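You operate a simulated robot arm through the tools that you are given. There is no shell and no other tool. Be economical: measure what you need, move in short steps, check, and stop when the job is done.

You run a simulated robot arm. Do the job below in one go: nothing can be reset, and whatever is moved stays where it is left.

Task
Release the vice, brush oil on its slide, then work the lever over and back once.
Fine: stand the brush back in its holder. A coat counts when it lies all over at full strength: go over it till it gets no stronger.

The check looks at the end state, three seconds after you hand in, the way a careful person would. Anything else that was tipped, shoved, dropped, spilled or broken makes it a failure.

Robot
A 6-joint arm with a two-finger gripper on a trunk, on a base that drives. Base frame: it is fixed to the floor where the robot stands at the start and does not move with it; the origin is under the middle of the robot, x ahead of it, y to its left, z up. Readings come in m, degrees, newtons and seconds.
With the tool pointing down near the work surface it reaches from about 0.1 to 0.72 m from the robot's upright axis, wherever it stands. Its first joint turns from -166.0 to 166.0 degrees. Places, roughly: brush holder [0.9, -0.1, 0.8]; oil tin [0.8, -0.3, 0.8]; red brush (2x2x14 cm) [0.9, -0.1, 0.8]; vice lever [0.5, 0, 0.9]; vice slide [0.6, -0.1, 0.8]. Payload 2.45 kg.
The tool frame sits at the grasp point between the pads (the TCP): z along the fingers, y along the line on which they close. The tips reach 0.026 m beyond it. Largest opening 0.096 m; the body of the gripper starts 0.069 m behind the TCP.
Orientation is that of the tool frame in the base frame, as a unit quaternion [x, y, z, w]. With the fingers straight down and closing along the base's y, the tool's x points along the base's -x, its y along +y and its z along -z.

Tools
- The arm moves only by the tool arm_command. Its argument "increments" is a list that holds one entry, the list of rows, each a list of 6 numbers: the shift along the base's x, y, z in m, then the turn, a rotation vector about the base's x, y, z in degrees. In form: [[[x, y, z, rx, ry, rz], ...]]. A call has 1 to 8 rows; each row shifts and turns the commanded pose from where the row before left it. "gripper" is the gripper command, from -1 (fully open) to 1 (shut), values between in proportion, set as the call begins (left out, the last holds). A row lasts 0.2 s, in which the tool goes at most 0.05 m and 8.6 degrees; a call with a longer step from one row to the next is refused whole, and so is a gripper value outside its range. A pose out of reach is approached as far as the arm can. The call stops where the force on the tool passes 60 N (or 10 N more than at its start, if that is more) or the arm is blocked; 0.2 s more then pass. The fingers move at their own pace and stop on an object; they squeeze with about 42 N. The grip force told is the motor's: it shows also when the fingers shut on nothing. Time passes only in rows, and 0.2 s behind the last, so rows that do not move let the fingers close. The reply holds the time, the measured pose of the TCP, the force on the tool along the base axes, the opening and the grip force, in the units named above and with some noise, with the torque about the TCP (base axes, N m) and any sound that the robot's microphone picked up.
- Cameras (640 x 400 px; columns grow to the right, rows downward): "scene" is now at [0.0214, 0.1142, 1.1365]; the picture's right is [-0.46, -0.89, 0.00], its down [-0.35, 0.18, -0.92] and it looks along [0.82, -0.42, -0.39] (base axes); focal length 276 px, centre (320, 200). "wrist" rides on the gripper at [0.082, 0.003, -0.098] in the tool frame; the picture's right is [-0.04, 1.00, 0.00], its down [-0.73, -0.03, -0.68] and it looks along [-0.68, -0.03, 0.73] (tool axes); focal length 256 px, centre (320, 200). There is no depth. A picture from a camera that has moved, and an enlarged one, comes with that camera's place and axes in the base frame and with its lens.
- grab_frame(camera): a new picture of that camera. It takes no simulated time.
- move_column(by): slides the trunk up (or, below 0, down) by that many m; the arm and the scene camera ride with it, the base frame stays. It gives what a move gives, with no picture.
- roll_base(legs): drives the robot by 1 to 6 legs, each [ahead, turn to the left] in m and degrees, along the robot's own axes; the way and the turn of a leg run together, so that a leg with both is an arc; at most 1.5 m and 180 degrees a leg. The arm and the cameras ride along, it lands a little off, and it stops where it bumps. It gives what a move gives.
- aim_head(pan, tilt): turns the head with the scene camera to pan (to the left, within 155 degrees either way) and tilt (down, from -29 to 69), counted from straight ahead of the robot. It gives what a move gives.
- close_up(camera, box): a new picture of the part [left, top, right, bottom] of that camera's present view, enlarged. It takes no simulated time.
- hand_in(): hands the job in; it is judged then, once.

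Go step by step. Nothing tells you exact positions but the pictures and the camera data: compare them with the known pose of the tool, close in by small moves and look again before you grip or let go. The budget is 120 turns and 78 pictures, counting those below and the enlarged ones. Unless the task says otherwise, let go and move clear before handing in, and close with one line.

The tools are called after ">>>" by a JSON object that holds its "method" and its "body". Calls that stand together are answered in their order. arm_command: Moves the arm, as the interface text tells. Its arguments: {"type":"object","properties":{"increments":{"type":"array","items":{"type":"array","items":{"type":"array","items":{"type":"number"}}}},"gripper":{"type":"number"}},"required":["increments"]} The other tools are called the same way: move_column (by) slides the trunk up or down; roll_base (legs) drives the base; aim_head (pan, tilt) turns the head that bears the scene camera; grab_frame (camera) takes a picture; close_up (camera, box) takes an enlarged picture of a part of a camera's view; hand_in () hands the job in.

At the start:

```text
time: 0.0
ee_pos: [0.4032, -0.0822, 1.0003]
ee_rot: [0.002, 1.0, -0.001, 0.001]
force: [0.4, -0.5, -0.2]
ft_torque: [0.01, 0.02, -0.02]
width: 0.096
gripper_force: 0.0
trunk travel left (down, up): [-0.15, 0.0]
robot x, y, heading: [0.0006, -0.0004, 0.2]
head pan, tilt: [-27.3, 22.9]
```

scene: 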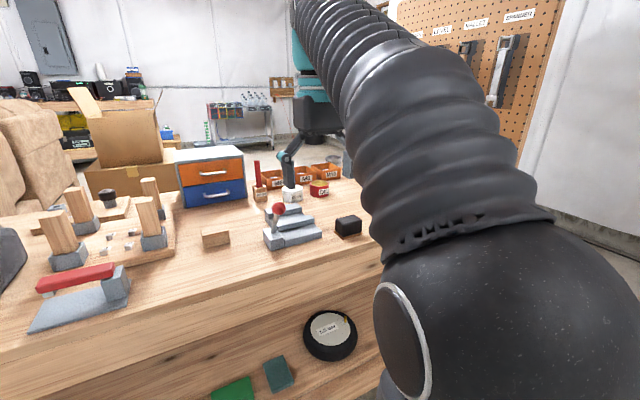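
wrist: 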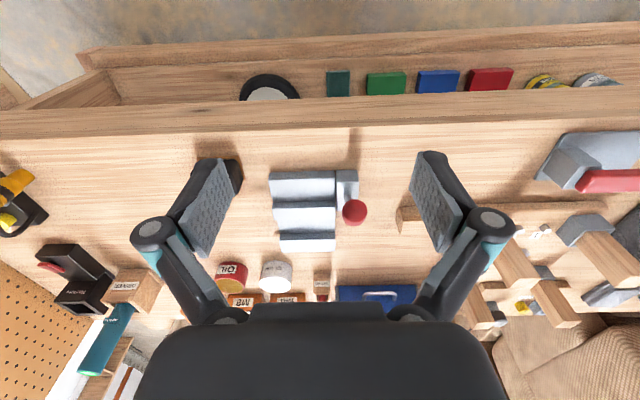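

I see the vice (grey, with a red-knobbed lever), the red brush in its holder, and the oil tin behind it. I'll look closer first.

>>> {"method": "close_up", "body": {"camera": "scene", "box": [190, 140, 370, 260]}}

>>> {"method": "close_up", "body": {"camera": "wrist", "box": [200, 150, 440, 310]}}

```text
3.33 times, centred on (280, 200) of scene
camera zoom: at [0.0214, 0.1142, 1.1365], right [-0.46, -0.89, 0.0], down [-0.35, 0.18, -0.92], along [0.82, -0.42, -0.39], focal length 921 px, centre (453, 200)
```

zoom: 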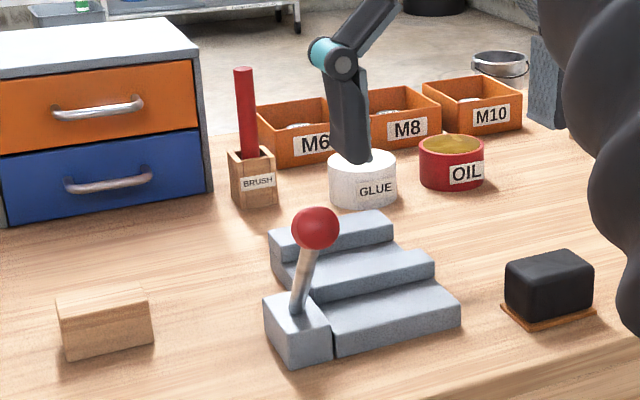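

```text
2.50 times, centred on (320, 230) of wrist
camera zoom: at [0.3216, -0.0783, 1.0969], right [0.04, 1.0, 0.0], down [0.73, -0.03, 0.68], along [0.68, -0.03, -0.73], focal length 640 px, centre (320, 125)
```

zoom: 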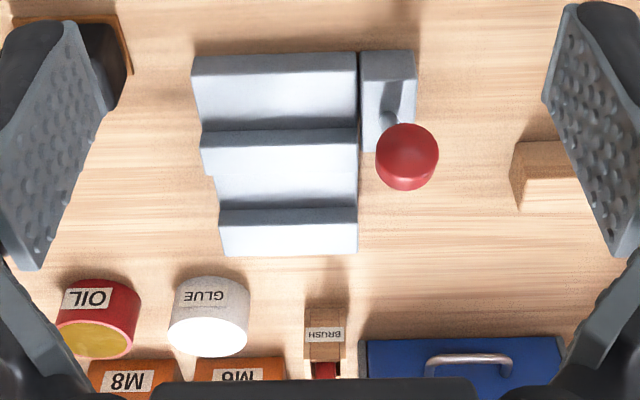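

The lever ball works out from both views at about (0.529, -0.048, 0.896) and its pivot at about (0.583, -0.049, 0.81), so it leans toward the robot. I'll move above the ball and look.

>>> {"method": "arm_command", "body": {"increments": [[[0.042, 0.012, 0, 0, 0, 0], [0.042, 0.011, 0, 0, 0, 0], [0.042, 0.011, 0, 0, 0, 0], [0, 0, -0.02, 0, 0, 0]]], "gripper": -1}}

>>> {"method": "grab_frame", "body": {"camera": "wrist"}}

>>> {"method": "close_up", "body": {"camera": "scene", "box": [190, 140, 370, 260]}}

```text
time: 1.0
ee_pos: [0.5249, -0.0484, 0.9684]
ee_rot: [0.001, 1.0, -0.002, 0.001]
force: [0.3, -0.5, 0.4]
ft_torque: [0.01, 0.02, 0.0]
width: 0.096
gripper_force: 0.1
out of reach, approached as far as the arm can: row 3
trunk travel left (down, up): [-0.15, 0.0]
robot x, y, heading: [0.0017, -0.0005, -0.0]
head pan, tilt: [-27.3, 22.9]
```

```text
73 pictures are left
camera wrist: at [0.4428, -0.0437, 1.066], right [0.04, 1.0, 0.0], down [0.73, -0.03, 0.68], along [0.68, -0.03, -0.73], focal length 256 px, centre (320, 200)
```

wrist: 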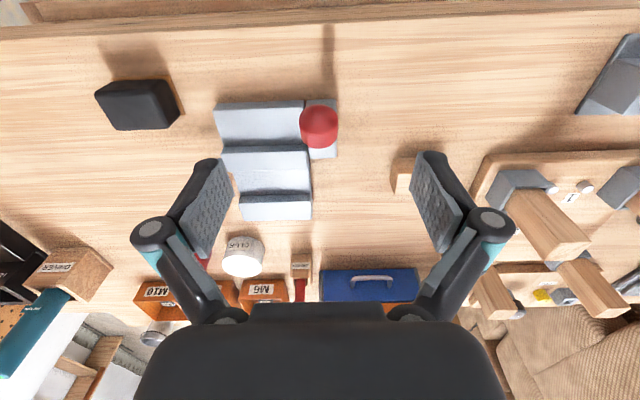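

```text
3.33 times, centred on (280, 200) of scene
camera zoom: at [0.0214, 0.1142, 1.1365], right [-0.46, -0.89, 0.0], down [-0.35, 0.18, -0.92], along [0.82, -0.42, -0.39], focal length 921 px, centre (453, 200)
```

zoom: 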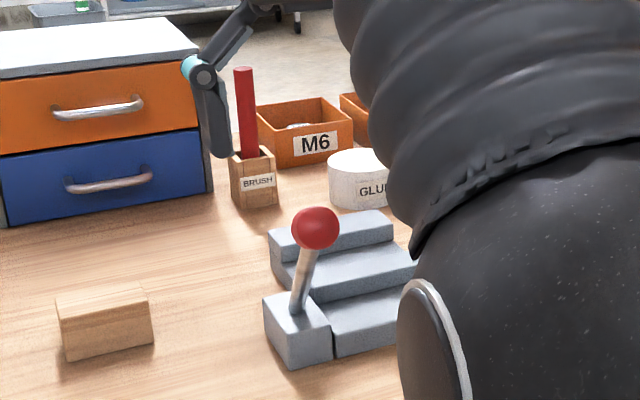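

The arm is at its reach limit here, so I'll want the base closer for the brush and oil. First I'll check the clearance to the bench.

>>> {"method": "aim_head", "body": {"pan": 20, "tilt": 65}}

>>> {"method": "grab_frame", "body": {"camera": "scene"}}

```text
time: 2.1
ee_pos: [0.5249, -0.0466, 0.9689]
ee_rot: [0.001, 1.0, -0.001, 0.0]
force: [0.1, -0.3, 1.2]
ft_torque: [-0.01, -0.01, 0.06]
width: 0.0962
gripper_force: 0.0
trunk travel left (down, up): [-0.15, 0.0]
robot x, y, heading: [-0.0012, -0.0023, 0.3]
head pan, tilt: [20.0, 65.0]
```

```text
71 pictures are left
camera scene: at [-0.0038, 0.1774, 1.0776], right [0.34, -0.94, 0.0], down [-0.85, -0.31, -0.42], along [0.4, 0.14, -0.91], focal length 276 px, centre (320, 200)
```

scene: 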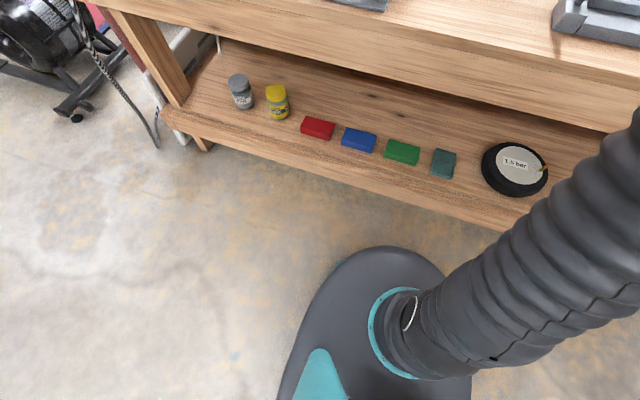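

The shelf's front edge works out at about x 0.50, z 0.19, and the base front is at about x 0.28. I'll drive forward about 0.17 m and check.

>>> {"method": "roll_base", "body": {"legs": [[0.16, 0]]}}

>>> {"method": "grab_frame", "body": {"camera": "scene"}}

```text
time: 3.6
ee_pos: [0.6836, -0.0476, 0.9695]
ee_rot: [0.0, 1.0, -0.002, 0.001]
force: [0.5, -0.6, 0.1]
ft_torque: [-0.01, 0.02, 0.02]
width: 0.096
gripper_force: 0.0
trunk travel left (down, up): [-0.15, 0.0]
robot x, y, heading: [0.1626, 0.0019, -0.2]
head pan, tilt: [20.0, 65.0]
```

```text
70 pictures are left
camera scene: at [0.1554, 0.1774, 1.0775], right [0.34, -0.94, 0.0], down [-0.85, -0.31, -0.42], along [0.4, 0.14, -0.91], focal length 276 px, centre (320, 200)
```

scene: 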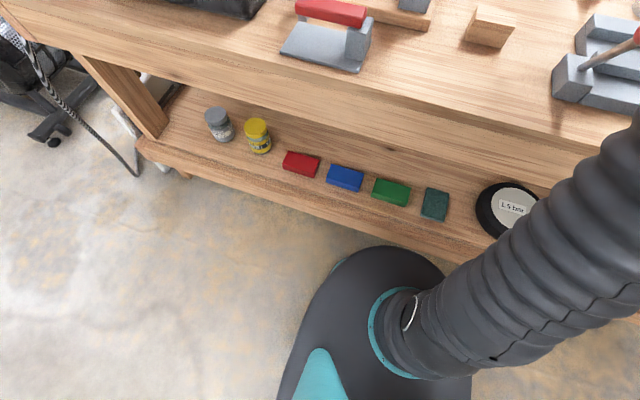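

There's a little clearance left. I'll aim the head at the work and locate things more precisely.

>>> {"method": "aim_head", "body": {"pan": -25, "tilt": 25}}

>>> {"method": "grab_frame", "body": {"camera": "scene"}}

>>> {"method": "grab_frame", "body": {"camera": "wrist"}}

```text
time: 4.7
ee_pos: [0.6839, -0.0475, 0.9704]
ee_rot: [0.0, 1.0, -0.001, 0.002]
force: [0.4, -0.3, 0.4]
ft_torque: [0.01, 0.0, -0.04]
width: 0.0959
gripper_force: 0.1
trunk travel left (down, up): [-0.15, 0.0]
robot x, y, heading: [0.1571, 0.0009, 0.2]
head pan, tilt: [-25.0, 25.0]
```

```text
69 pictures are left
camera scene: at [0.1819, 0.1178, 1.1331], right [-0.42, -0.91, 0.0], down [-0.38, 0.18, -0.91], along [0.82, -0.38, -0.42], focal length 276 px, centre (320, 200)
```

scene: 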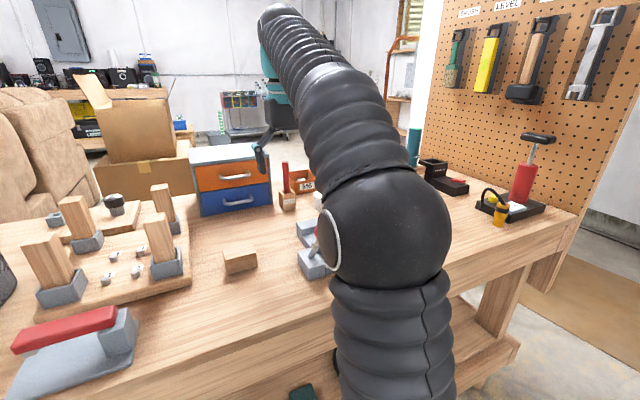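

```text
68 pictures are left
camera wrist: at [0.602, -0.0438, 1.0661], right [0.04, 1.0, 0.0], down [0.73, -0.03, 0.68], along [0.68, -0.03, -0.73], focal length 256 px, centre (320, 200)
```

wrist: 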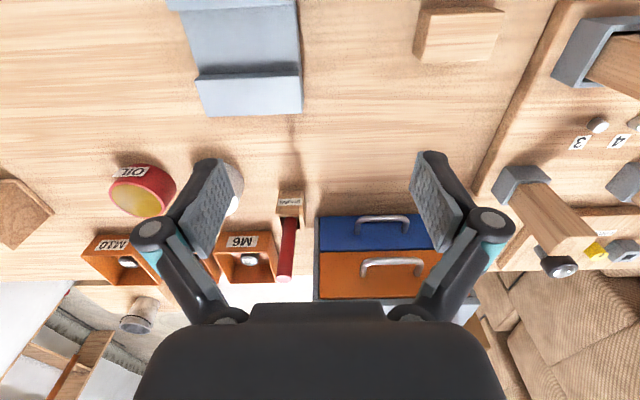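

Brush top is at about (0.870, -0.0965, 0.910). Lever first: I'll move back above the ball.

>>> {"method": "arm_command", "body": {"increments": [[[-0.04, 0, 0.005, 0, 0, 0], [-0.04, 0, 0.005, 0, 0, 0], [-0.04, 0, 0, 0, 0, 0], [-0.035, 0, 0, 0, 0, 0], [0, 0, 0, 0, 0, 0]]], "gripper": -1}}

>>> {"method": "grab_frame", "body": {"camera": "wrist"}}

>>> {"method": "grab_frame", "body": {"camera": "scene"}}

```text
time: 5.9
ee_pos: [0.5294, -0.0458, 0.9787]
ee_rot: [0.0, 1.0, -0.001, 0.001]
force: [-0.1, 0.6, -0.9]
ft_torque: [-0.01, 0.01, -0.01]
width: 0.096
gripper_force: 0.1
trunk travel left (down, up): [-0.15, 0.0]
robot x, y, heading: [0.1581, -0.0018, -0.0]
head pan, tilt: [-25.0, 25.0]
```

```text
67 pictures are left
camera wrist: at [0.4475, -0.042, 1.0766], right [0.04, 1.0, 0.0], down [0.73, -0.03, 0.68], along [0.68, -0.03, -0.73], focal length 256 px, centre (320, 200)
```

wrist: 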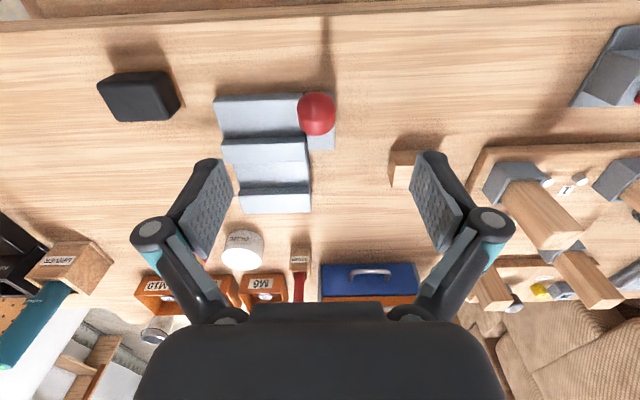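

```text
66 pictures are left
camera scene: at [0.1819, 0.1177, 1.1331], right [-0.42, -0.91, 0.0], down [-0.38, 0.18, -0.91], along [0.82, -0.38, -0.42], focal length 276 px, centre (320, 200)
```

scene: 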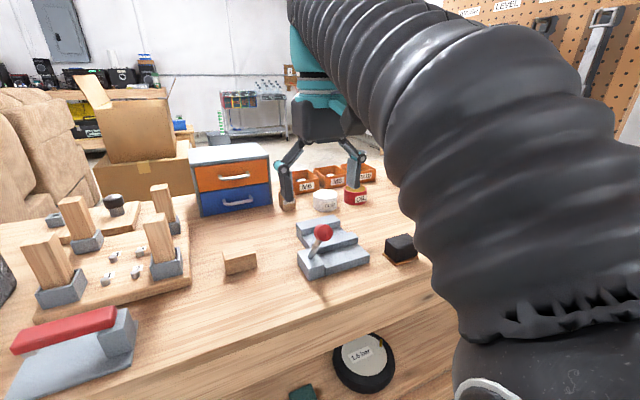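

Ball confirmed at (0.529, -0.048, 0.897). I'll descend around it.

>>> {"method": "arm_command", "body": {"increments": [[[0, -0.002, -0.03, 0, 0, 0], [0, 0, -0.03, 0, 0, 0], [0, 0, -0.022, 0, 0, 0], [0, 0, 0, 0, 0, 0]]]}}

>>> {"method": "close_up", "body": {"camera": "scene", "box": [230, 150, 410, 290]}}

>>> {"method": "grab_frame", "body": {"camera": "wrist"}}

```text
time: 6.9
ee_pos: [0.5284, -0.0487, 0.8968]
ee_rot: [0.001, 1.0, -0.001, 0.001]
force: [0.1, 0.5, -0.7]
ft_torque: [0.01, -0.03, -0.01]
width: 0.0958
gripper_force: 0.1
trunk travel left (down, up): [-0.15, 0.0]
robot x, y, heading: [0.1592, 0.0024, -0.3]
head pan, tilt: [-25.0, 25.0]
```

```text
2.86 times, centred on (320, 220) of scene
camera zoom: at [0.1818, 0.1177, 1.1331], right [-0.42, -0.91, 0.0], down [-0.38, 0.18, -0.91], along [0.82, -0.38, -0.42], focal length 790 px, centre (320, 143)
```

zoom: 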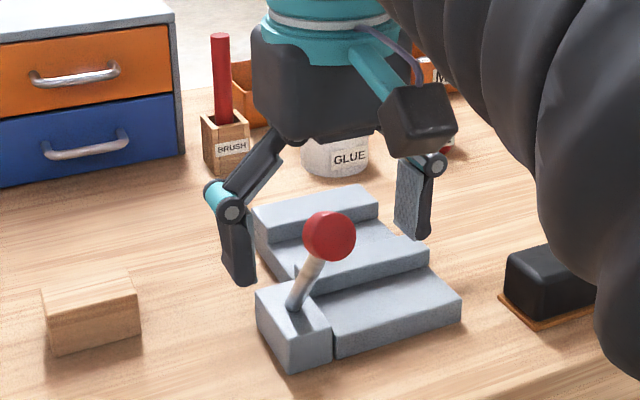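

```text
64 pictures are left
camera wrist: at [0.4467, -0.0449, 0.9942], right [0.04, 1.0, 0.0], down [0.73, -0.03, 0.68], along [0.68, -0.03, -0.73], focal length 256 px, centre (320, 200)
```

wrist: 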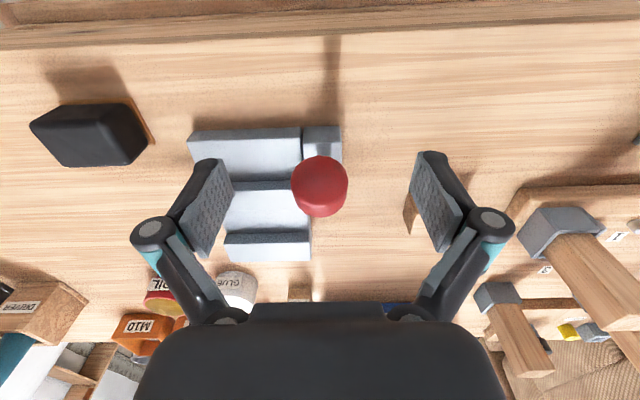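

The ball sits centred between the pads. I'll close on it.

>>> {"method": "arm_command", "body": {"increments": [[[0, 0, 0, 0, 0, 0], [0, 0, 0, 0, 0, 0], [0, 0, 0, 0, 0, 0]]], "gripper": 1}}

```text
time: 7.7
ee_pos: [0.5289, -0.049, 0.8972]
ee_rot: [0.001, 1.0, -0.002, 0.001]
force: [1.0, -0.7, 6.1]
ft_torque: [-0.03, -0.06, 0.01]
width: 0.0278
gripper_force: 45.2
trunk travel left (down, up): [-0.15, 0.0]
robot x, y, heading: [0.1583, -0.0022, 0.0]
head pan, tilt: [-25.0, 25.0]
```

Gripped. I'll begin the swing along the arc in small steps and watch the forces.

>>> {"method": "arm_command", "body": {"increments": [[[0.0095, 0.0, 0.0055, 0, 0, 0], [0.0095, 0.0, 0.0045, 0, 0, 0], [0.01, 0, 0.003, 0, 0, 0], [0.01, 0, 0.002, 0, 0, 0], [0, 0, 0, 0, 0, 0]]]}}

```text
time: 8.9
ee_pos: [0.5684, -0.0484, 0.9141]
ee_rot: [0.001, 1.0, -0.001, 0.001]
force: [-12.1, 2.4, 0.7]
ft_torque: [0.01, 1.2, 0.04]
width: 0.0278
gripper_force: 45.3
trunk travel left (down, up): [-0.15, 0.0]
robot x, y, heading: [0.1577, -0.0014, 0.2]
head pan, tilt: [-25.0, 25.0]
```

>>> {"method": "arm_command", "body": {"increments": [[[0.01, 0.0, 0.001, 0, 0, 0], [0.01, 0.0, 0, 0, 0, 0], [0.01, 0, -0.0005, 0, 0, 0], [0.01, 0, -0.0015, 0, 0, 0], [0, 0, 0, 0, 0, 0]]]}}

>>> {"method": "close_up", "body": {"camera": "scene", "box": [230, 150, 410, 290]}}

```text
time: 10.1
ee_pos: [0.6078, -0.0493, 0.9109]
ee_rot: [0.001, 1.0, -0.001, 0.001]
force: [-7.0, 4.8, 6.4]
ft_torque: [0.0, 0.87, -0.02]
width: 0.0275
gripper_force: 45.2
trunk travel left (down, up): [-0.15, 0.0]
robot x, y, heading: [0.1598, 0.0022, -0.3]
head pan, tilt: [-25.0, 25.0]
```

```text
2.86 times, centred on (320, 220) of scene
camera zoom: at [0.1813, 0.1182, 1.1331], right [-0.42, -0.91, 0.0], down [-0.38, 0.18, -0.91], along [0.82, -0.38, -0.42], focal length 790 px, centre (320, 143)
```

zoom: 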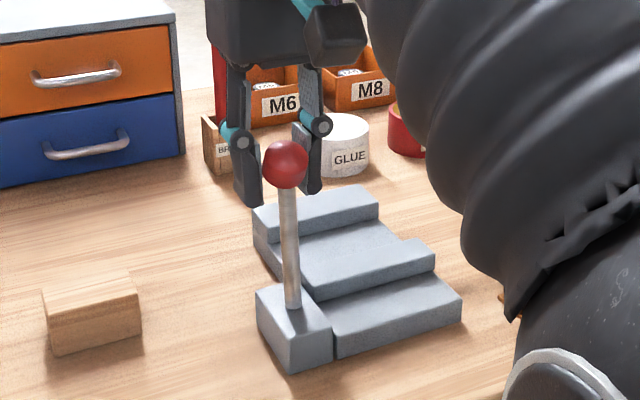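

The lever follows and is a little past vertical. I'll continue down the far side.

>>> {"method": "arm_command", "body": {"increments": [[[0.01, 0.0, -0.0025, 0, 0, 0], [0.0095, 0.0, -0.0035, 0, 0, 0], [0.009, 0, -0.0045, 0, 0, 0], [0, 0, 0, 0, 0, 0]]]}}

>>> {"method": "close_up", "body": {"camera": "scene", "box": [230, 150, 410, 290]}}

```text
time: 11.1
ee_pos: [0.6368, -0.0499, 0.9009]
ee_rot: [0.001, 1.0, -0.002, 0.001]
force: [0.5, -0.4, -0.1]
ft_torque: [0.0, 0.02, 0.01]
width: 0.0001
gripper_force: 28.9
trunk travel left (down, up): [-0.15, 0.0]
robot x, y, heading: [0.158, -0.002, 0.3]
head pan, tilt: [-25.0, 25.0]
```

```text
2.86 times, centred on (320, 220) of scene
camera zoom: at [0.1819, 0.1178, 1.1331], right [-0.42, -0.91, 0.0], down [-0.38, 0.18, -0.91], along [0.82, -0.38, -0.42], focal length 790 px, centre (320, 143)
```

zoom: 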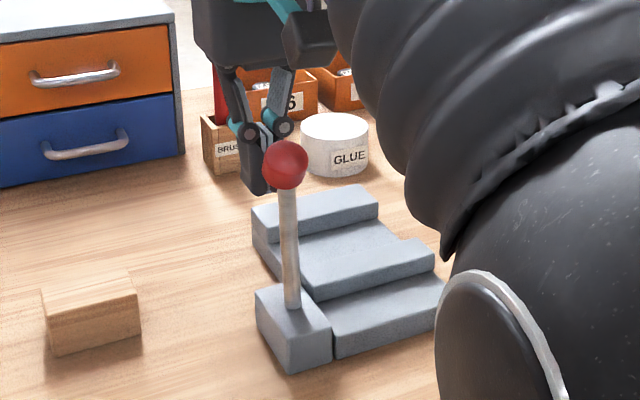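

The fingers slid off the ball, and the lever appears to rest near x 0.597, at or past vertical. I'll lift clear and look.

>>> {"method": "arm_command", "body": {"increments": [[[0.01, 0, 0.03, 0, 0, 0], [0, 0, 0.045, 0, 0, 0], [-0.045, 0, 0.0, 0, 0, 0], [-0.045, 0, 0, 0, 0, 0], [-0.027, 0, 0, 0, 0, 0]]]}}

>>> {"method": "close_up", "body": {"camera": "scene", "box": [230, 150, 410, 290]}}

>>> {"method": "close_up", "body": {"camera": "wrist", "box": [200, 60, 380, 240]}}

```text
time: 12.3
ee_pos: [0.5287, -0.0495, 0.9746]
ee_rot: [0.0, 1.0, -0.001, 0.001]
force: [0.3, -0.2, -0.3]
ft_torque: [0.0, 0.03, -0.01]
width: 0.0
gripper_force: 28.2
trunk travel left (down, up): [-0.15, 0.0]
robot x, y, heading: [0.161, -0.0012, -0.1]
head pan, tilt: [-25.0, 25.0]
```

```text
2.86 times, centred on (320, 220) of scene
camera zoom: at [0.1823, 0.1178, 1.1331], right [-0.42, -0.91, 0.0], down [-0.38, 0.18, -0.91], along [0.82, -0.38, -0.42], focal length 790 px, centre (320, 143)
```

zoom: 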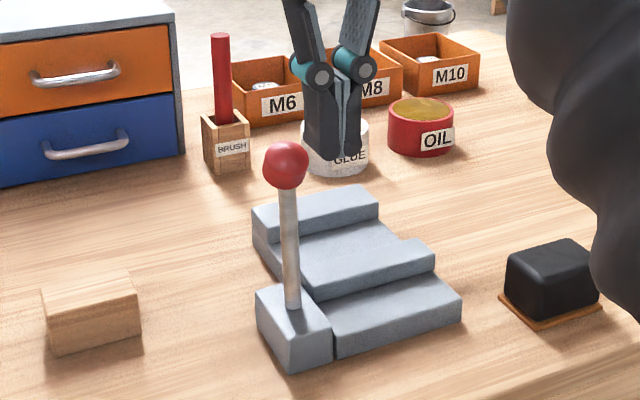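

```text
2.22 times, centred on (290, 150) of wrist
camera zoom: at [0.4474, -0.0461, 1.0728], right [0.04, 1.0, 0.0], down [0.73, -0.03, 0.68], along [0.68, -0.03, -0.73], focal length 569 px, centre (387, 311)
```

zoom: 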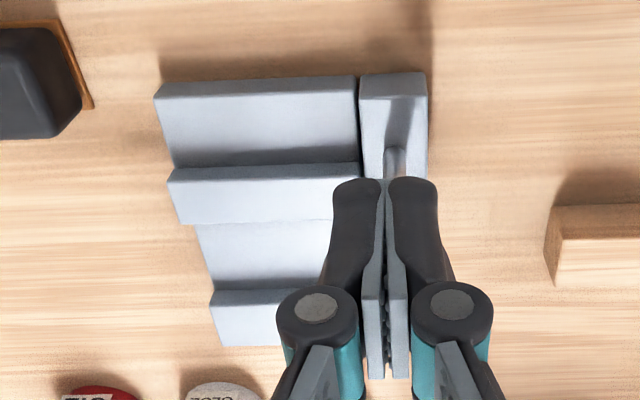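

The jaws look unchanged, and the lever stands about 5° past vertical. It may not be at its end stop, so I'll push it further with closed fingers from the robot side and watch the force.

>>> {"method": "arm_command", "body": {"increments": [[[0, 0, -0.035, 0, 0, 0], [0, 0, -0.035, 0, 0, 0], [0.02, 0, 0, 0, 0, 0], [0.015, 0, 0, 0, 0, 0], [0.01, 0, 0, 0, 0, 0], [0.01, 0, 0, 0, 0, 0], [0, 0, 0, 0, 0, 0]]]}}

>>> {"method": "close_up", "body": {"camera": "scene", "box": [230, 150, 410, 290]}}

```text
time: 13.9
ee_pos: [0.5847, -0.0496, 0.9056]
ee_rot: [0.0, 1.0, 0.0, 0.001]
force: [0.6, 1.3, -0.5]
ft_torque: [0.0, -0.03, -0.02]
width: 0.0003
gripper_force: 28.3
trunk travel left (down, up): [-0.15, 0.0]
robot x, y, heading: [0.1596, 0.0003, 0.1]
head pan, tilt: [-25.0, 25.0]
```

```text
2.86 times, centred on (320, 220) of scene
camera zoom: at [0.1818, 0.1178, 1.1331], right [-0.42, -0.91, 0.0], down [-0.38, 0.18, -0.91], along [0.82, -0.38, -0.42], focal length 790 px, centre (320, 143)
```

zoom: 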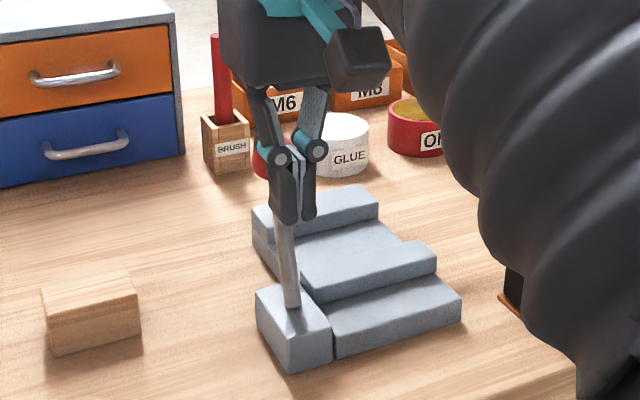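

It moves further with almost no resistance, so it wasn't at the stop. I'll keep pushing along the arc.

>>> {"method": "arm_command", "body": {"increments": [[[0.01, 0, -0.002, 0, 0, 0], [0.01, 0, -0.003, 0, 0, 0], [0.01, 0, -0.004, 0, 0, 0], [0.01, 0, -0.005, 0, 0, 0], [0, 0, 0, 0, 0, 0]]]}}

>>> {"method": "close_up", "body": {"camera": "scene", "box": [230, 150, 410, 290]}}

```text
time: 14.8
ee_pos: [0.6073, -0.0494, 0.9006]
ee_rot: [0.002, 1.0, -0.001, -0.004]
force: [-25.4, 2.8, 17.3]
ft_torque: [0.0, 0.43, 0.1]
width: 0.006
gripper_force: 28.7
trunk travel left (down, up): [-0.15, 0.0]
robot x, y, heading: [0.1608, -0.0036, -0.1]
head pan, tilt: [-25.0, 25.0]
stopped in row 4: the force on the tool passed its limit at 71 N (the readings are from after the stop); the commanded pose is now the measured one
```

```text
2.86 times, centred on (320, 220) of scene
camera zoom: at [0.179, 0.118, 1.1334], right [-0.42, -0.91, 0.0], down [-0.38, 0.18, -0.91], along [0.82, -0.38, -0.42], focal length 790 px, centre (320, 143)
```

zoom: 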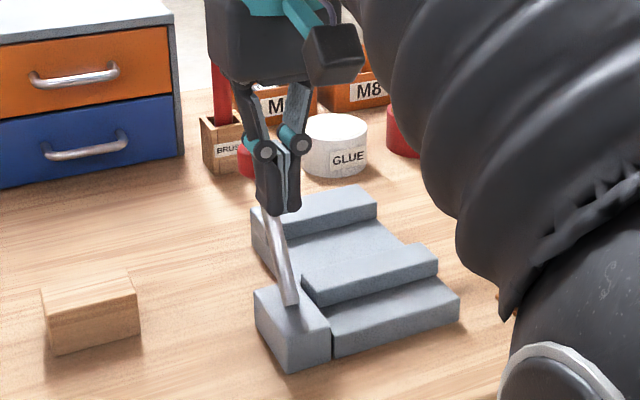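

The far stop is reached, at about +28° and symmetric with the start. I'll back off and lift away to view the vice.

>>> {"method": "arm_command", "body": {"increments": [[[-0.03, 0, 0, 0, 0, 0], [-0.04, 0, 0.03, 0, 0, 0], [-0.03, 0, 0.045, 0, 0, 0], [-0.02, 0, 0, 0, 0, 0], [0, 0, 0, 0, 0, 0]]], "gripper": -1}}

>>> {"method": "close_up", "body": {"camera": "scene", "box": [230, 150, 410, 290]}}

>>> {"method": "close_up", "body": {"camera": "wrist", "box": [140, 60, 400, 290]}}

```text
refused: row 3 steps farther than a row can; nothing moved
```

```text
2.86 times, centred on (320, 220) of scene
camera zoom: at [0.179, 0.118, 1.1334], right [-0.42, -0.91, 0.0], down [-0.38, 0.18, -0.91], along [0.82, -0.38, -0.42], focal length 790 px, centre (320, 143)
```

zoom: 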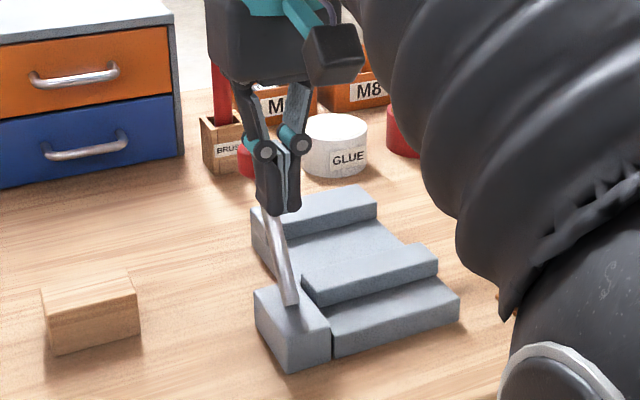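

```text
1.74 times, centred on (270, 175) of wrist
camera zoom: at [0.5264, -0.0461, 0.9981], right [0.04, 1.0, 0.0], down [0.74, -0.03, 0.67], along [0.67, -0.03, -0.74], focal length 445 px, centre (407, 244)
```

zoom: 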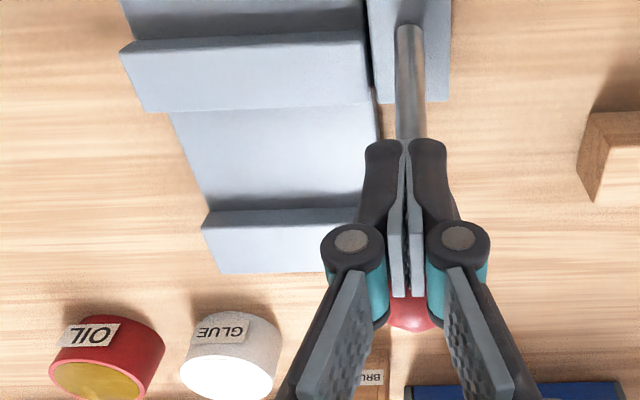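

>>> {"method": "arm_command", "body": {"increments": [[[-0.03, 0, 0, 0, 0, 0], [-0.035, 0, 0.03, 0, 0, 0], [-0.02, 0, 0.045, 0, 0, 0], [-0.02, 0, 0, 0, 0, 0], [0, 0, 0, 0, 0, 0]]]}}

>>> {"method": "close_up", "body": {"camera": "scene", "box": [230, 150, 410, 290]}}

>>> {"method": "close_up", "body": {"camera": "wrist", "box": [140, 60, 400, 290]}}

```text
time: 16.0
ee_pos: [0.5048, -0.0518, 0.9721]
ee_rot: [0.001, 1.0, -0.002, -0.005]
force: [0.1, -0.7, 0.1]
ft_torque: [0.0, 0.01, 0.02]
width: 0.0002
gripper_force: 28.3
trunk travel left (down, up): [-0.15, 0.0]
robot x, y, heading: [0.1632, -0.0009, -0.1]
head pan, tilt: [-25.0, 25.0]
```

```text
2.86 times, centred on (320, 220) of scene
camera zoom: at [0.1814, 0.1178, 1.1331], right [-0.42, -0.91, 0.0], down [-0.38, 0.18, -0.91], along [0.82, -0.38, -0.42], focal length 790 px, centre (320, 143)
```

zoom: 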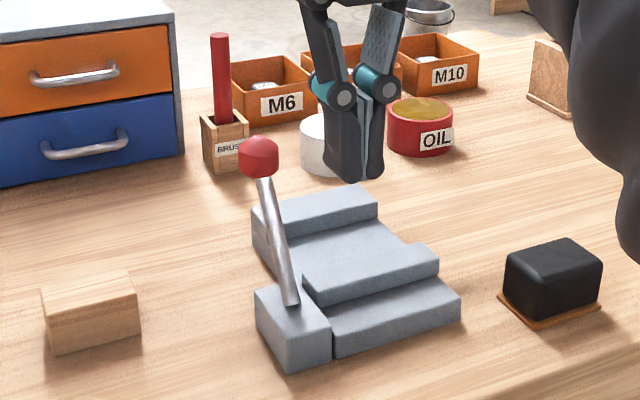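

```text
1.74 times, centred on (270, 175) of wrist
camera zoom: at [0.4245, -0.0471, 1.0709], right [0.04, 1.0, 0.0], down [0.74, -0.03, 0.67], along [0.67, -0.03, -0.74], focal length 445 px, centre (407, 244)
```

zoom: 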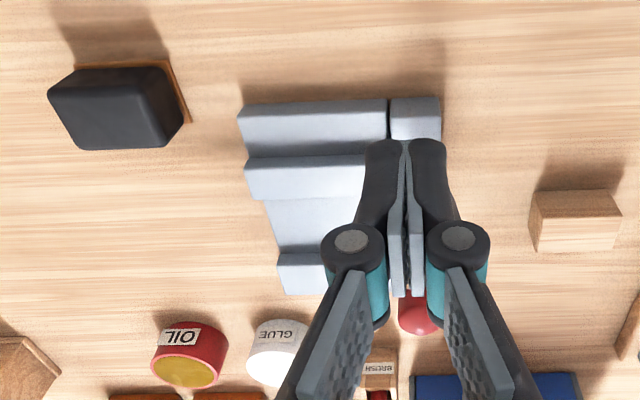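

The jaw has shifted and the vice is released. I'll zoom in to understand the slide.

>>> {"method": "close_up", "body": {"camera": "scene", "box": [290, 190, 370, 280]}}

>>> {"method": "close_up", "body": {"camera": "wrist", "box": [190, 90, 320, 250]}}

```text
4.44 times, centred on (330, 235) of scene
camera zoom: at [0.1814, 0.1178, 1.1331], right [-0.42, -0.91, 0.0], down [-0.38, 0.18, -0.91], along [0.82, -0.38, -0.42], focal length 1228 px, centre (276, 44)
```

zoom: 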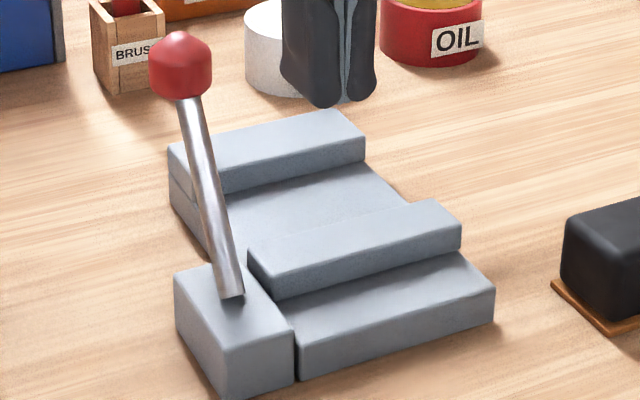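

```text
2.50 times, centred on (255, 170) of wrist
camera zoom: at [0.4245, -0.0471, 1.0709], right [0.04, 1.0, 0.0], down [0.74, -0.03, 0.67], along [0.67, -0.03, -0.74], focal length 640 px, centre (482, 275)
```

zoom: 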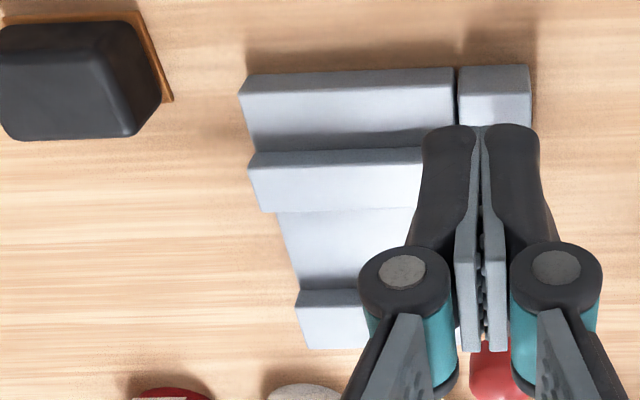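

I want a straight-down view for accurate measurements, so I'll tilt the tool to point the wrist camera down over the vice.

>>> {"method": "arm_command", "body": {"increments": [[[0.015, -0.01, 0.003, 0, 7, 0], [0.015, -0.01, 0.003, 0, 7, 0], [0.015, -0.01, 0, 0, 7, 0], [0.015, -0.01, 0, 0, 7, 0], [0.02, -0.01, 0, 0, 7, 0], [0.02, -0.01, 0, 0, 7, 0], [0, 0, 0, 0, 0, 0]]], "gripper": -1}}

>>> {"method": "grab_frame", "body": {"camera": "wrist"}}

```text
time: 17.2
ee_pos: [0.5637, -0.1082, 0.825]
ee_rot: [0.0, 0.954, 0.003, -0.3]
force: [3.1, 1.7, 10.6]
ft_torque: [0.6, -0.09, -0.11]
width: 0.0961
gripper_force: 0.0
out of reach, approached as far as the arm can: row 1, 2, 3, 4, 5, 6
trunk travel left (down, up): [-0.15, 0.0]
robot x, y, heading: [0.1599, 0.004, -0.2]
head pan, tilt: [-25.0, 25.0]
stopped in row 6: the force on the tool passed its limit at 93 N (the readings are from after the stop); the commanded pose is now the measured one
```

```text
51 pictures are left
camera wrist: at [0.5534, -0.1039, 0.9511], right [0.03, 1.0, -0.02], down [0.99, -0.03, 0.14], along [0.14, -0.02, -0.99], focal length 256 px, centre (320, 200)
```

wrist: 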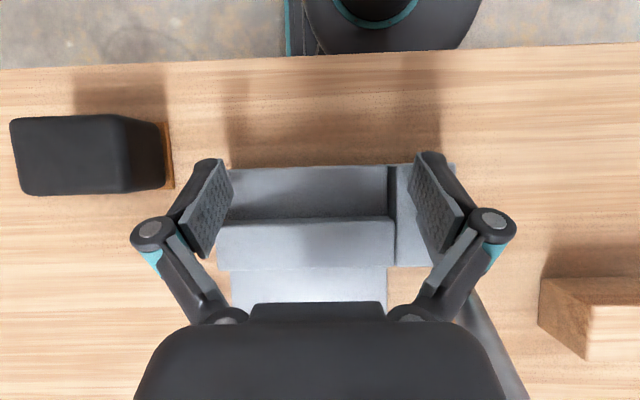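

The tilted pose ran out of reach and the arm sank onto something, so I'll back out by lifting and un-tilting.

>>> {"method": "arm_command", "body": {"increments": [[[-0.01, 0.0, 0.03, 0, -6, 0], [-0.01, 0.0, 0.03, 0, -7, 0], [-0.01, 0, 0.03, 0, -7, 0], [-0.01, 0, 0.03, 0, -7, 0], [-0.01, 0, 0.02, 0, -7, 0], [0, 0, 0, 0, 0, 0]]]}}

>>> {"method": "close_up", "body": {"camera": "scene", "box": [230, 150, 410, 290]}}

```text
time: 18.6
ee_pos: [0.5148, -0.1051, 0.9638]
ee_rot: [-0.002, 1.0, 0.002, -0.008]
force: [0.5, 0.8, -0.5]
ft_torque: [-0.02, 0.02, 0.02]
width: 0.0961
gripper_force: 0.0
trunk travel left (down, up): [-0.15, 0.0]
robot x, y, heading: [0.1569, 0.0023, 0.2]
head pan, tilt: [-25.0, 25.0]
```

```text
2.86 times, centred on (320, 220) of scene
camera zoom: at [0.1815, 0.1178, 1.1331], right [-0.42, -0.91, 0.0], down [-0.38, 0.18, -0.91], along [0.82, -0.38, -0.42], focal length 790 px, centre (320, 143)
```

zoom: 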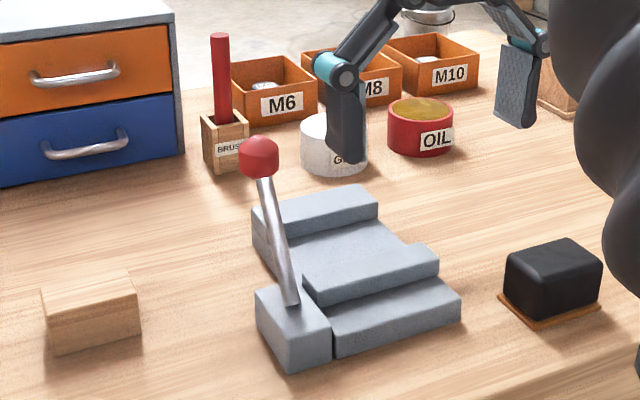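

Nothing was disturbed. I'll tilt the fingers forward (for reach), narrow the opening so they pass the drawers, and head for the brush.

>>> {"method": "arm_command", "body": {"increments": [[[0.0, 0.003, 0.005, 0, -8, 0], [0.0, 0.002, 0.005, 0, -8, 0], [0.0, 0.002, 0.005, 0, -8, 0], [0.01, 0.001, 0.0, 0, -8, 0], [0.02, 0, 0, 0, -8, 0], [0.04, 0, 0, 0, 0, 0], [0.04, 0, 0, 0, 0, 0], [0, 0, 0, 0, 0, 0]]], "gripper": 0.0}}

```text
time: 20.4
ee_pos: [0.6246, -0.1005, 0.9808]
ee_rot: [-0.003, 0.943, 0.002, 0.334]
force: [-1.4, 0.4, 0.6]
ft_torque: [-0.03, 0.01, 0.01]
width: 0.0481
gripper_force: 0.1
trunk travel left (down, up): [-0.15, 0.0]
robot x, y, heading: [0.1587, -0.0, -0.1]
head pan, tilt: [-25.0, 25.0]
```

>>> {"method": "arm_command", "body": {"increments": [[[0.04, 0.001, -0.005, 0, 0, 0], [0.04, 0.001, -0.01, 0, 0, 0], [0.04, 0.001, -0.01, 0, 0, 0], [0.035, 0.001, -0.01, 0, 0, 0], [0, 0, 0, 0, 0, 0]]]}}

>>> {"method": "grab_frame", "body": {"camera": "wrist"}}

>>> {"method": "close_up", "body": {"camera": "scene", "box": [230, 130, 410, 270]}}

```text
time: 21.6
ee_pos: [0.7789, -0.0973, 0.9447]
ee_rot: [-0.002, 0.943, 0.002, 0.334]
force: [-0.6, -0.5, 0.5]
ft_torque: [-0.01, 0.0, 0.0]
width: 0.0479
gripper_force: 0.0
trunk travel left (down, up): [-0.15, 0.0]
robot x, y, heading: [0.1602, -0.0021, 0.1]
head pan, tilt: [-25.0, 25.0]
```

```text
49 pictures are left
camera wrist: at [0.6548, -0.0952, 0.969], right [0.03, 1.0, 0.03], down [0.14, -0.03, 0.99], along [0.99, -0.02, -0.14], focal length 256 px, centre (320, 200)
```

wrist: 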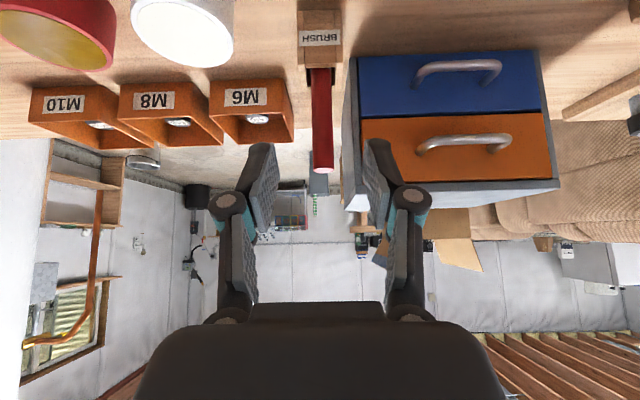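

```text
2.86 times, centred on (320, 200) of scene
camera zoom: at [0.1814, 0.1178, 1.1331], right [-0.42, -0.91, 0.0], down [-0.38, 0.18, -0.91], along [0.82, -0.38, -0.42], focal length 790 px, centre (320, 200)
```

zoom: 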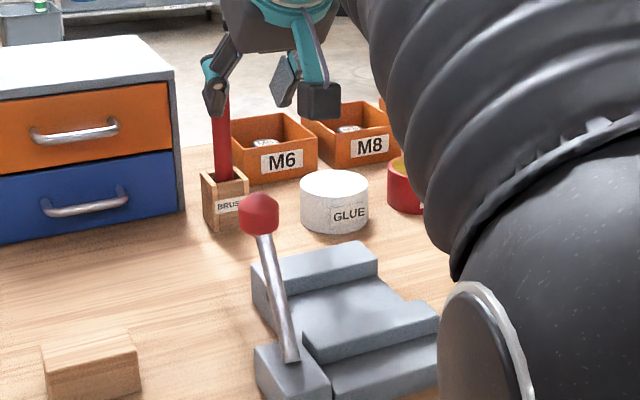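

Brush axis is at (0.870, -0.097) and the holder top is at about z 0.827. I'll go down to z 0.885 in front of it, then forward between the pads.

>>> {"method": "arm_command", "body": {"increments": [[[0, 0, -0.03, 0, 0, 0], [0, 0, -0.03, 0, 0, 0], [0.02, 0, 0, 0, 0, 0], [0.02, 0, 0, 0, 0, 0], [0, 0, 0, 0, 0, 0]]], "gripper": 0.16}}

>>> {"method": "grab_frame", "body": {"camera": "wrist"}}

```text
time: 22.8
ee_pos: [0.8191, -0.0954, 0.8833]
ee_rot: [-0.002, 0.943, 0.002, 0.334]
force: [0.0, -0.3, -0.1]
ft_torque: [0.03, 0.05, 0.01]
width: 0.0403
gripper_force: 0.0
trunk travel left (down, up): [-0.15, 0.0]
robot x, y, heading: [0.1549, 0.0006, -0.0]
head pan, tilt: [-25.0, 25.0]
```

```text
47 pictures are left
camera wrist: at [0.6943, -0.0926, 0.9083], right [0.03, 1.0, 0.03], down [0.14, -0.03, 0.99], along [0.99, -0.02, -0.14], focal length 256 px, centre (320, 200)
```

wrist: 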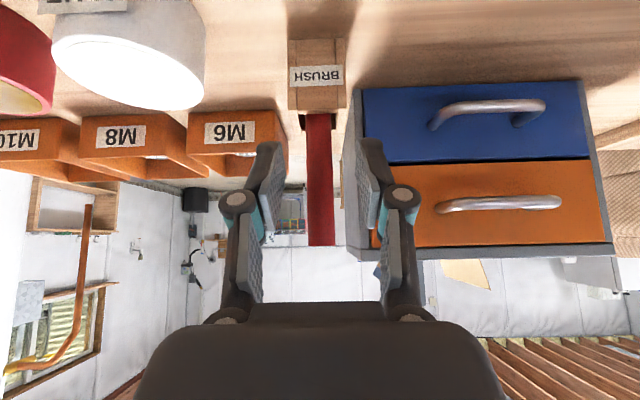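

Aligned. I'll go forward to the brush and close.

>>> {"method": "arm_command", "body": {"increments": [[[0.02, -0.0005, 0, 0, 0, 0], [0.02, 0, 0, 0, 0, 0], [0.011, 0, 0, 0, 0, 0], [0, 0, 0, 0, 0, 0]]], "gripper": 0.16}}

>>> {"method": "grab_frame", "body": {"camera": "wrist"}}

```text
time: 23.8
ee_pos: [0.8697, -0.0968, 0.8834]
ee_rot: [-0.001, 0.943, 0.001, 0.334]
force: [0.5, -0.6, -0.2]
ft_torque: [-0.01, -0.01, 0.0]
width: 0.0402
gripper_force: 0.1
trunk travel left (down, up): [-0.15, 0.0]
robot x, y, heading: [0.162, -0.002, -0.2]
head pan, tilt: [-25.0, 25.0]
```

```text
46 pictures are left
camera wrist: at [0.7439, -0.0929, 0.9071], right [0.03, 1.0, 0.03], down [0.14, -0.03, 0.99], along [0.99, -0.02, -0.14], focal length 256 px, centre (320, 200)
```

wrist: 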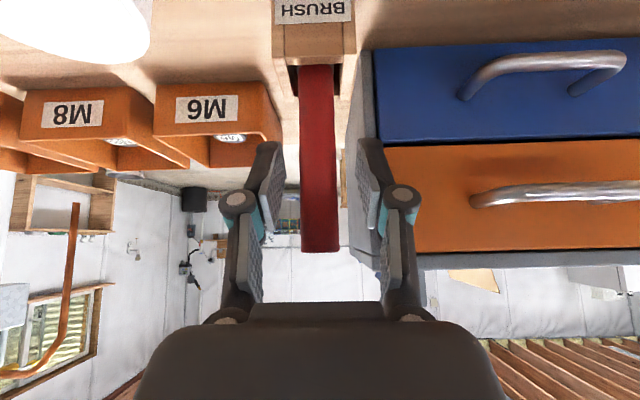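

>>> {"method": "arm_command", "body": {"increments": [[[0.003, 0, 0, 0, 0, 0], [0, 0, 0, 0, 0, 0], [0, 0, 0, 0, 0, 0]]], "gripper": 1}}

>>> {"method": "arm_command", "body": {"increments": [[[0, 0, 0.02, 0, 0, 0], [0, 0, 0.03, 0, 0, 0], [0, 0, 0.03, 0, 0, 0], [0, 0, 0, 0, 0, 0]]]}}

>>> {"method": "grab_frame", "body": {"camera": "wrist"}}

>>> {"method": "close_up", "body": {"camera": "scene", "box": [230, 130, 410, 270]}}

```text
time: 24.6
ee_pos: [0.8732, -0.0952, 0.8845]
ee_rot: [-0.002, 0.943, 0.001, 0.334]
force: [0.4, -1.0, 1.2]
ft_torque: [-0.01, 0.0, 0.02]
width: 0.0139
gripper_force: 40.2
trunk travel left (down, up): [-0.15, 0.0]
robot x, y, heading: [0.1586, 0.0012, -0.2]
head pan, tilt: [-25.0, 25.0]
```

```text
time: 25.6
ee_pos: [0.8734, -0.0975, 0.964]
ee_rot: [-0.002, 0.942, 0.001, 0.335]
force: [-0.3, 0.6, 0.1]
ft_torque: [0.02, -0.01, -0.02]
width: 0.0139
gripper_force: 40.2
trunk travel left (down, up): [-0.15, 0.0]
robot x, y, heading: [0.1578, -0.002, 0.0]
head pan, tilt: [-25.0, 25.0]
```

```text
45 pictures are left
camera wrist: at [0.7481, -0.0936, 0.9874], right [0.03, 1.0, 0.03], down [0.14, -0.03, 0.99], along [0.99, -0.02, -0.14], focal length 256 px, centre (320, 200)
```

wrist: 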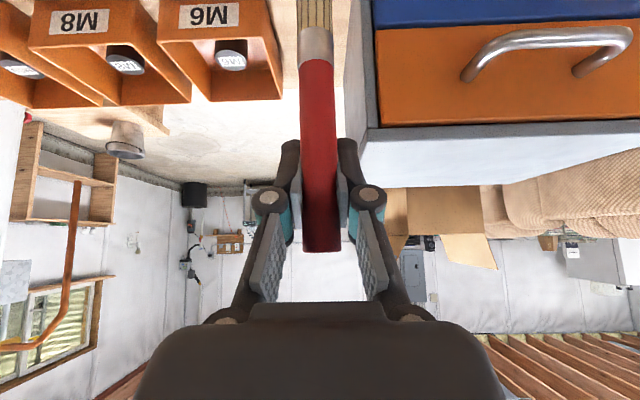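

```text
2.86 times, centred on (320, 200) of scene
camera zoom: at [0.1815, 0.1178, 1.1331], right [-0.42, -0.91, 0.0], down [-0.38, 0.18, -0.91], along [0.82, -0.38, -0.42], focal length 790 px, centre (320, 200)
```

zoom: 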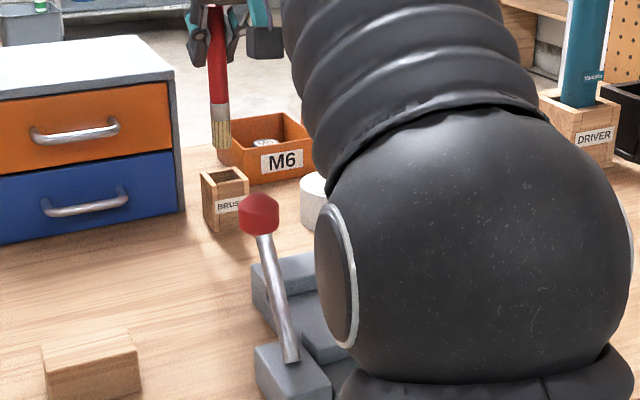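

The brush is out, and its bottom sits 0.111 m below the TCP. Next I'll go over the oil tin at about (0.811, -0.287).

>>> {"method": "arm_command", "body": {"increments": [[[-0.02, 0, 0.01, 0, 0, 0], [-0.02, -0.03, 0.01, 0, 0, 0], [-0.02, -0.04, 0, 0, 0, 0], [-0.002, -0.04, 0, 0, 0, 0], [0, -0.04, 0, 0, 0, 0], [0, -0.04, 0, 0, 0, 0], [0, 0, 0, 0, 0, 0]]]}}

>>> {"method": "grab_frame", "body": {"camera": "wrist"}}

>>> {"method": "grab_frame", "body": {"camera": "scene"}}

```text
time: 27.2
ee_pos: [0.8101, -0.285, 0.9837]
ee_rot: [-0.002, 0.943, 0.001, 0.334]
force: [-0.2, 0.8, 0.2]
ft_torque: [-0.04, 0.01, 0.02]
width: 0.014
gripper_force: 40.3
trunk travel left (down, up): [-0.15, 0.0]
robot x, y, heading: [0.1593, 0.0007, 0.0]
head pan, tilt: [-25.0, 25.0]
```

```text
43 pictures are left
camera wrist: at [0.6843, -0.2827, 1.0077], right [0.03, 1.0, 0.03], down [0.14, -0.03, 0.99], along [0.99, -0.02, -0.14], focal length 256 px, centre (320, 200)
```

wrist: 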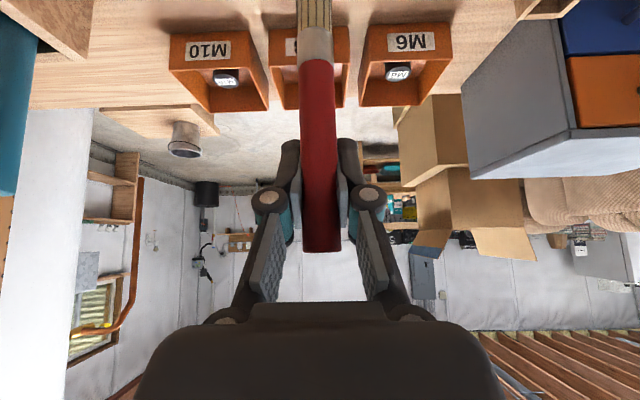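

```text
42 pictures are left
camera scene: at [0.1815, 0.1177, 1.1332], right [-0.42, -0.91, 0.0], down [-0.38, 0.18, -0.91], along [0.82, -0.38, -0.42], focal length 276 px, centre (320, 200)
```

scene: 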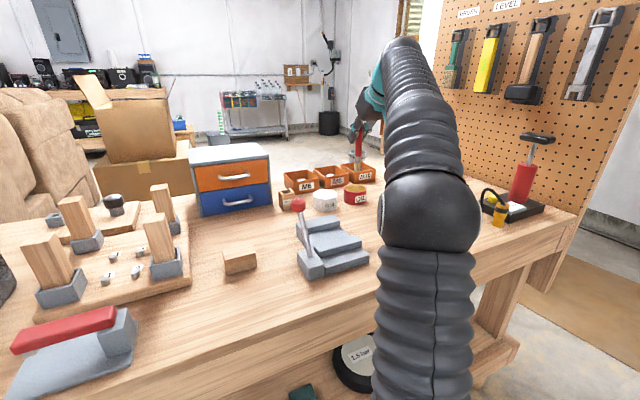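

Scene view is clear now. I'll zoom in on the brush over the tin.

>>> {"method": "close_up", "body": {"camera": "scene", "box": [310, 130, 390, 220]}}

```text
4.44 times, centred on (350, 175) of scene
camera zoom: at [0.1815, 0.1177, 1.1332], right [-0.42, -0.91, 0.0], down [-0.38, 0.18, -0.91], along [0.82, -0.38, -0.42], focal length 1228 px, centre (187, 311)
```

zoom: 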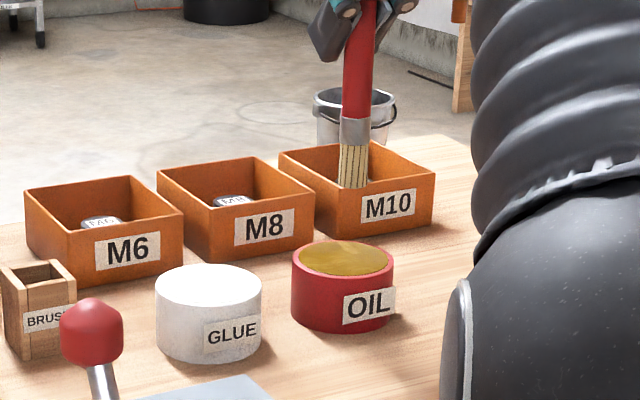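

The brush is nearly centred over the tin; I'll nudge 4 mm in y and dip slowly.

>>> {"method": "arm_command", "body": {"increments": [[[0, 0.004, -0.02, 0, 0, 0], [0, 0, -0.02, 0, 0, 0], [0, 0, -0.015, 0, 0, 0], [0, 0, -0.01, 0, 0, 0], [0, 0, 0, 0, 0, 0]]]}}

>>> {"method": "close_up", "body": {"camera": "scene", "box": [310, 130, 390, 220]}}

```text
time: 28.4
ee_pos: [0.81, -0.2814, 0.9225]
ee_rot: [-0.002, 0.941, 0.0, 0.337]
force: [1.6, -1.5, 24.7]
ft_torque: [-0.06, -0.04, -0.01]
width: 0.0139
gripper_force: 40.3
trunk travel left (down, up): [-0.15, 0.0]
robot x, y, heading: [0.1591, -0.0009, 0.2]
head pan, tilt: [-25.0, 25.0]
```

```text
4.44 times, centred on (350, 175) of scene
camera zoom: at [0.1804, 0.1182, 1.1336], right [-0.42, -0.91, 0.0], down [-0.38, 0.18, -0.91], along [0.82, -0.38, -0.42], focal length 1228 px, centre (187, 311)
```

zoom: 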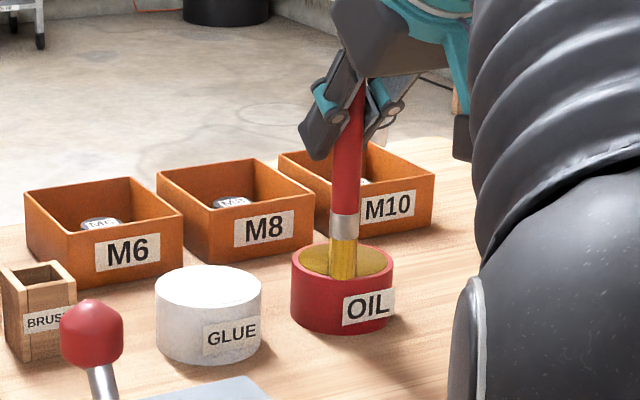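

Brush is loaded. Lifting and carrying it over the slide bed.

>>> {"method": "arm_command", "body": {"increments": [[[0, 0, 0.03, 0, 0, 0], [0, 0, 0.035, 0, 0, 0], [-0.03, 0.03, 0, 0, 0, 0], [-0.035, 0.034, 0, 0, 0, 0], [-0.035, 0.034, 0, 0, 0, 0], [-0.035, 0.034, 0, 0, 0, 0], [-0.033, 0.03, 0, 0, 0, 0], [0, 0, 0, 0, 0, 0]]]}}

>>> {"method": "close_up", "body": {"camera": "scene", "box": [285, 150, 385, 285]}}

>>> {"method": "grab_frame", "body": {"camera": "wrist"}}

```text
time: 30.2
ee_pos: [0.6435, -0.1179, 0.9846]
ee_rot: [-0.002, 0.943, 0.001, 0.334]
force: [-0.1, -0.4, -0.2]
ft_torque: [0.03, 0.03, -0.01]
width: 0.0139
gripper_force: 40.4
trunk travel left (down, up): [-0.15, 0.0]
robot x, y, heading: [0.1612, 0.0015, 0.1]
head pan, tilt: [-25.0, 25.0]
```

```text
2.96 times, centred on (335, 218) of scene
camera zoom: at [0.1815, 0.1178, 1.1331], right [-0.42, -0.91, 0.0], down [-0.38, 0.18, -0.91], along [0.82, -0.38, -0.42], focal length 819 px, centre (276, 148)
```

zoom: 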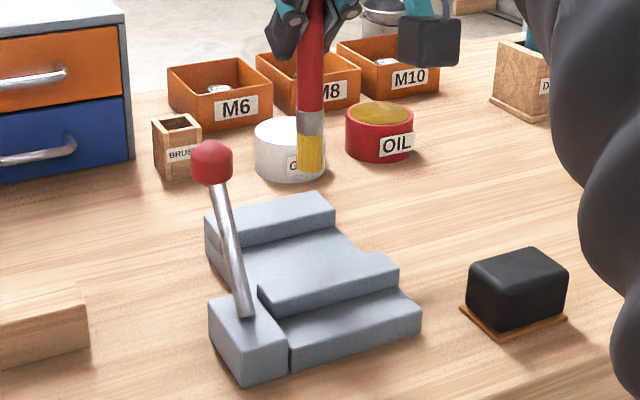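

```text
38 pictures are left
camera wrist: at [0.5172, -0.1154, 1.0082], right [0.03, 1.0, 0.03], down [0.14, -0.03, 0.99], along [0.99, -0.02, -0.14], focal length 256 px, centre (320, 200)
```

wrist: 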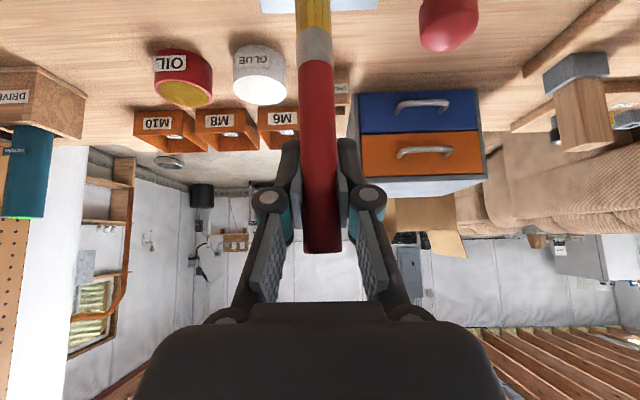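

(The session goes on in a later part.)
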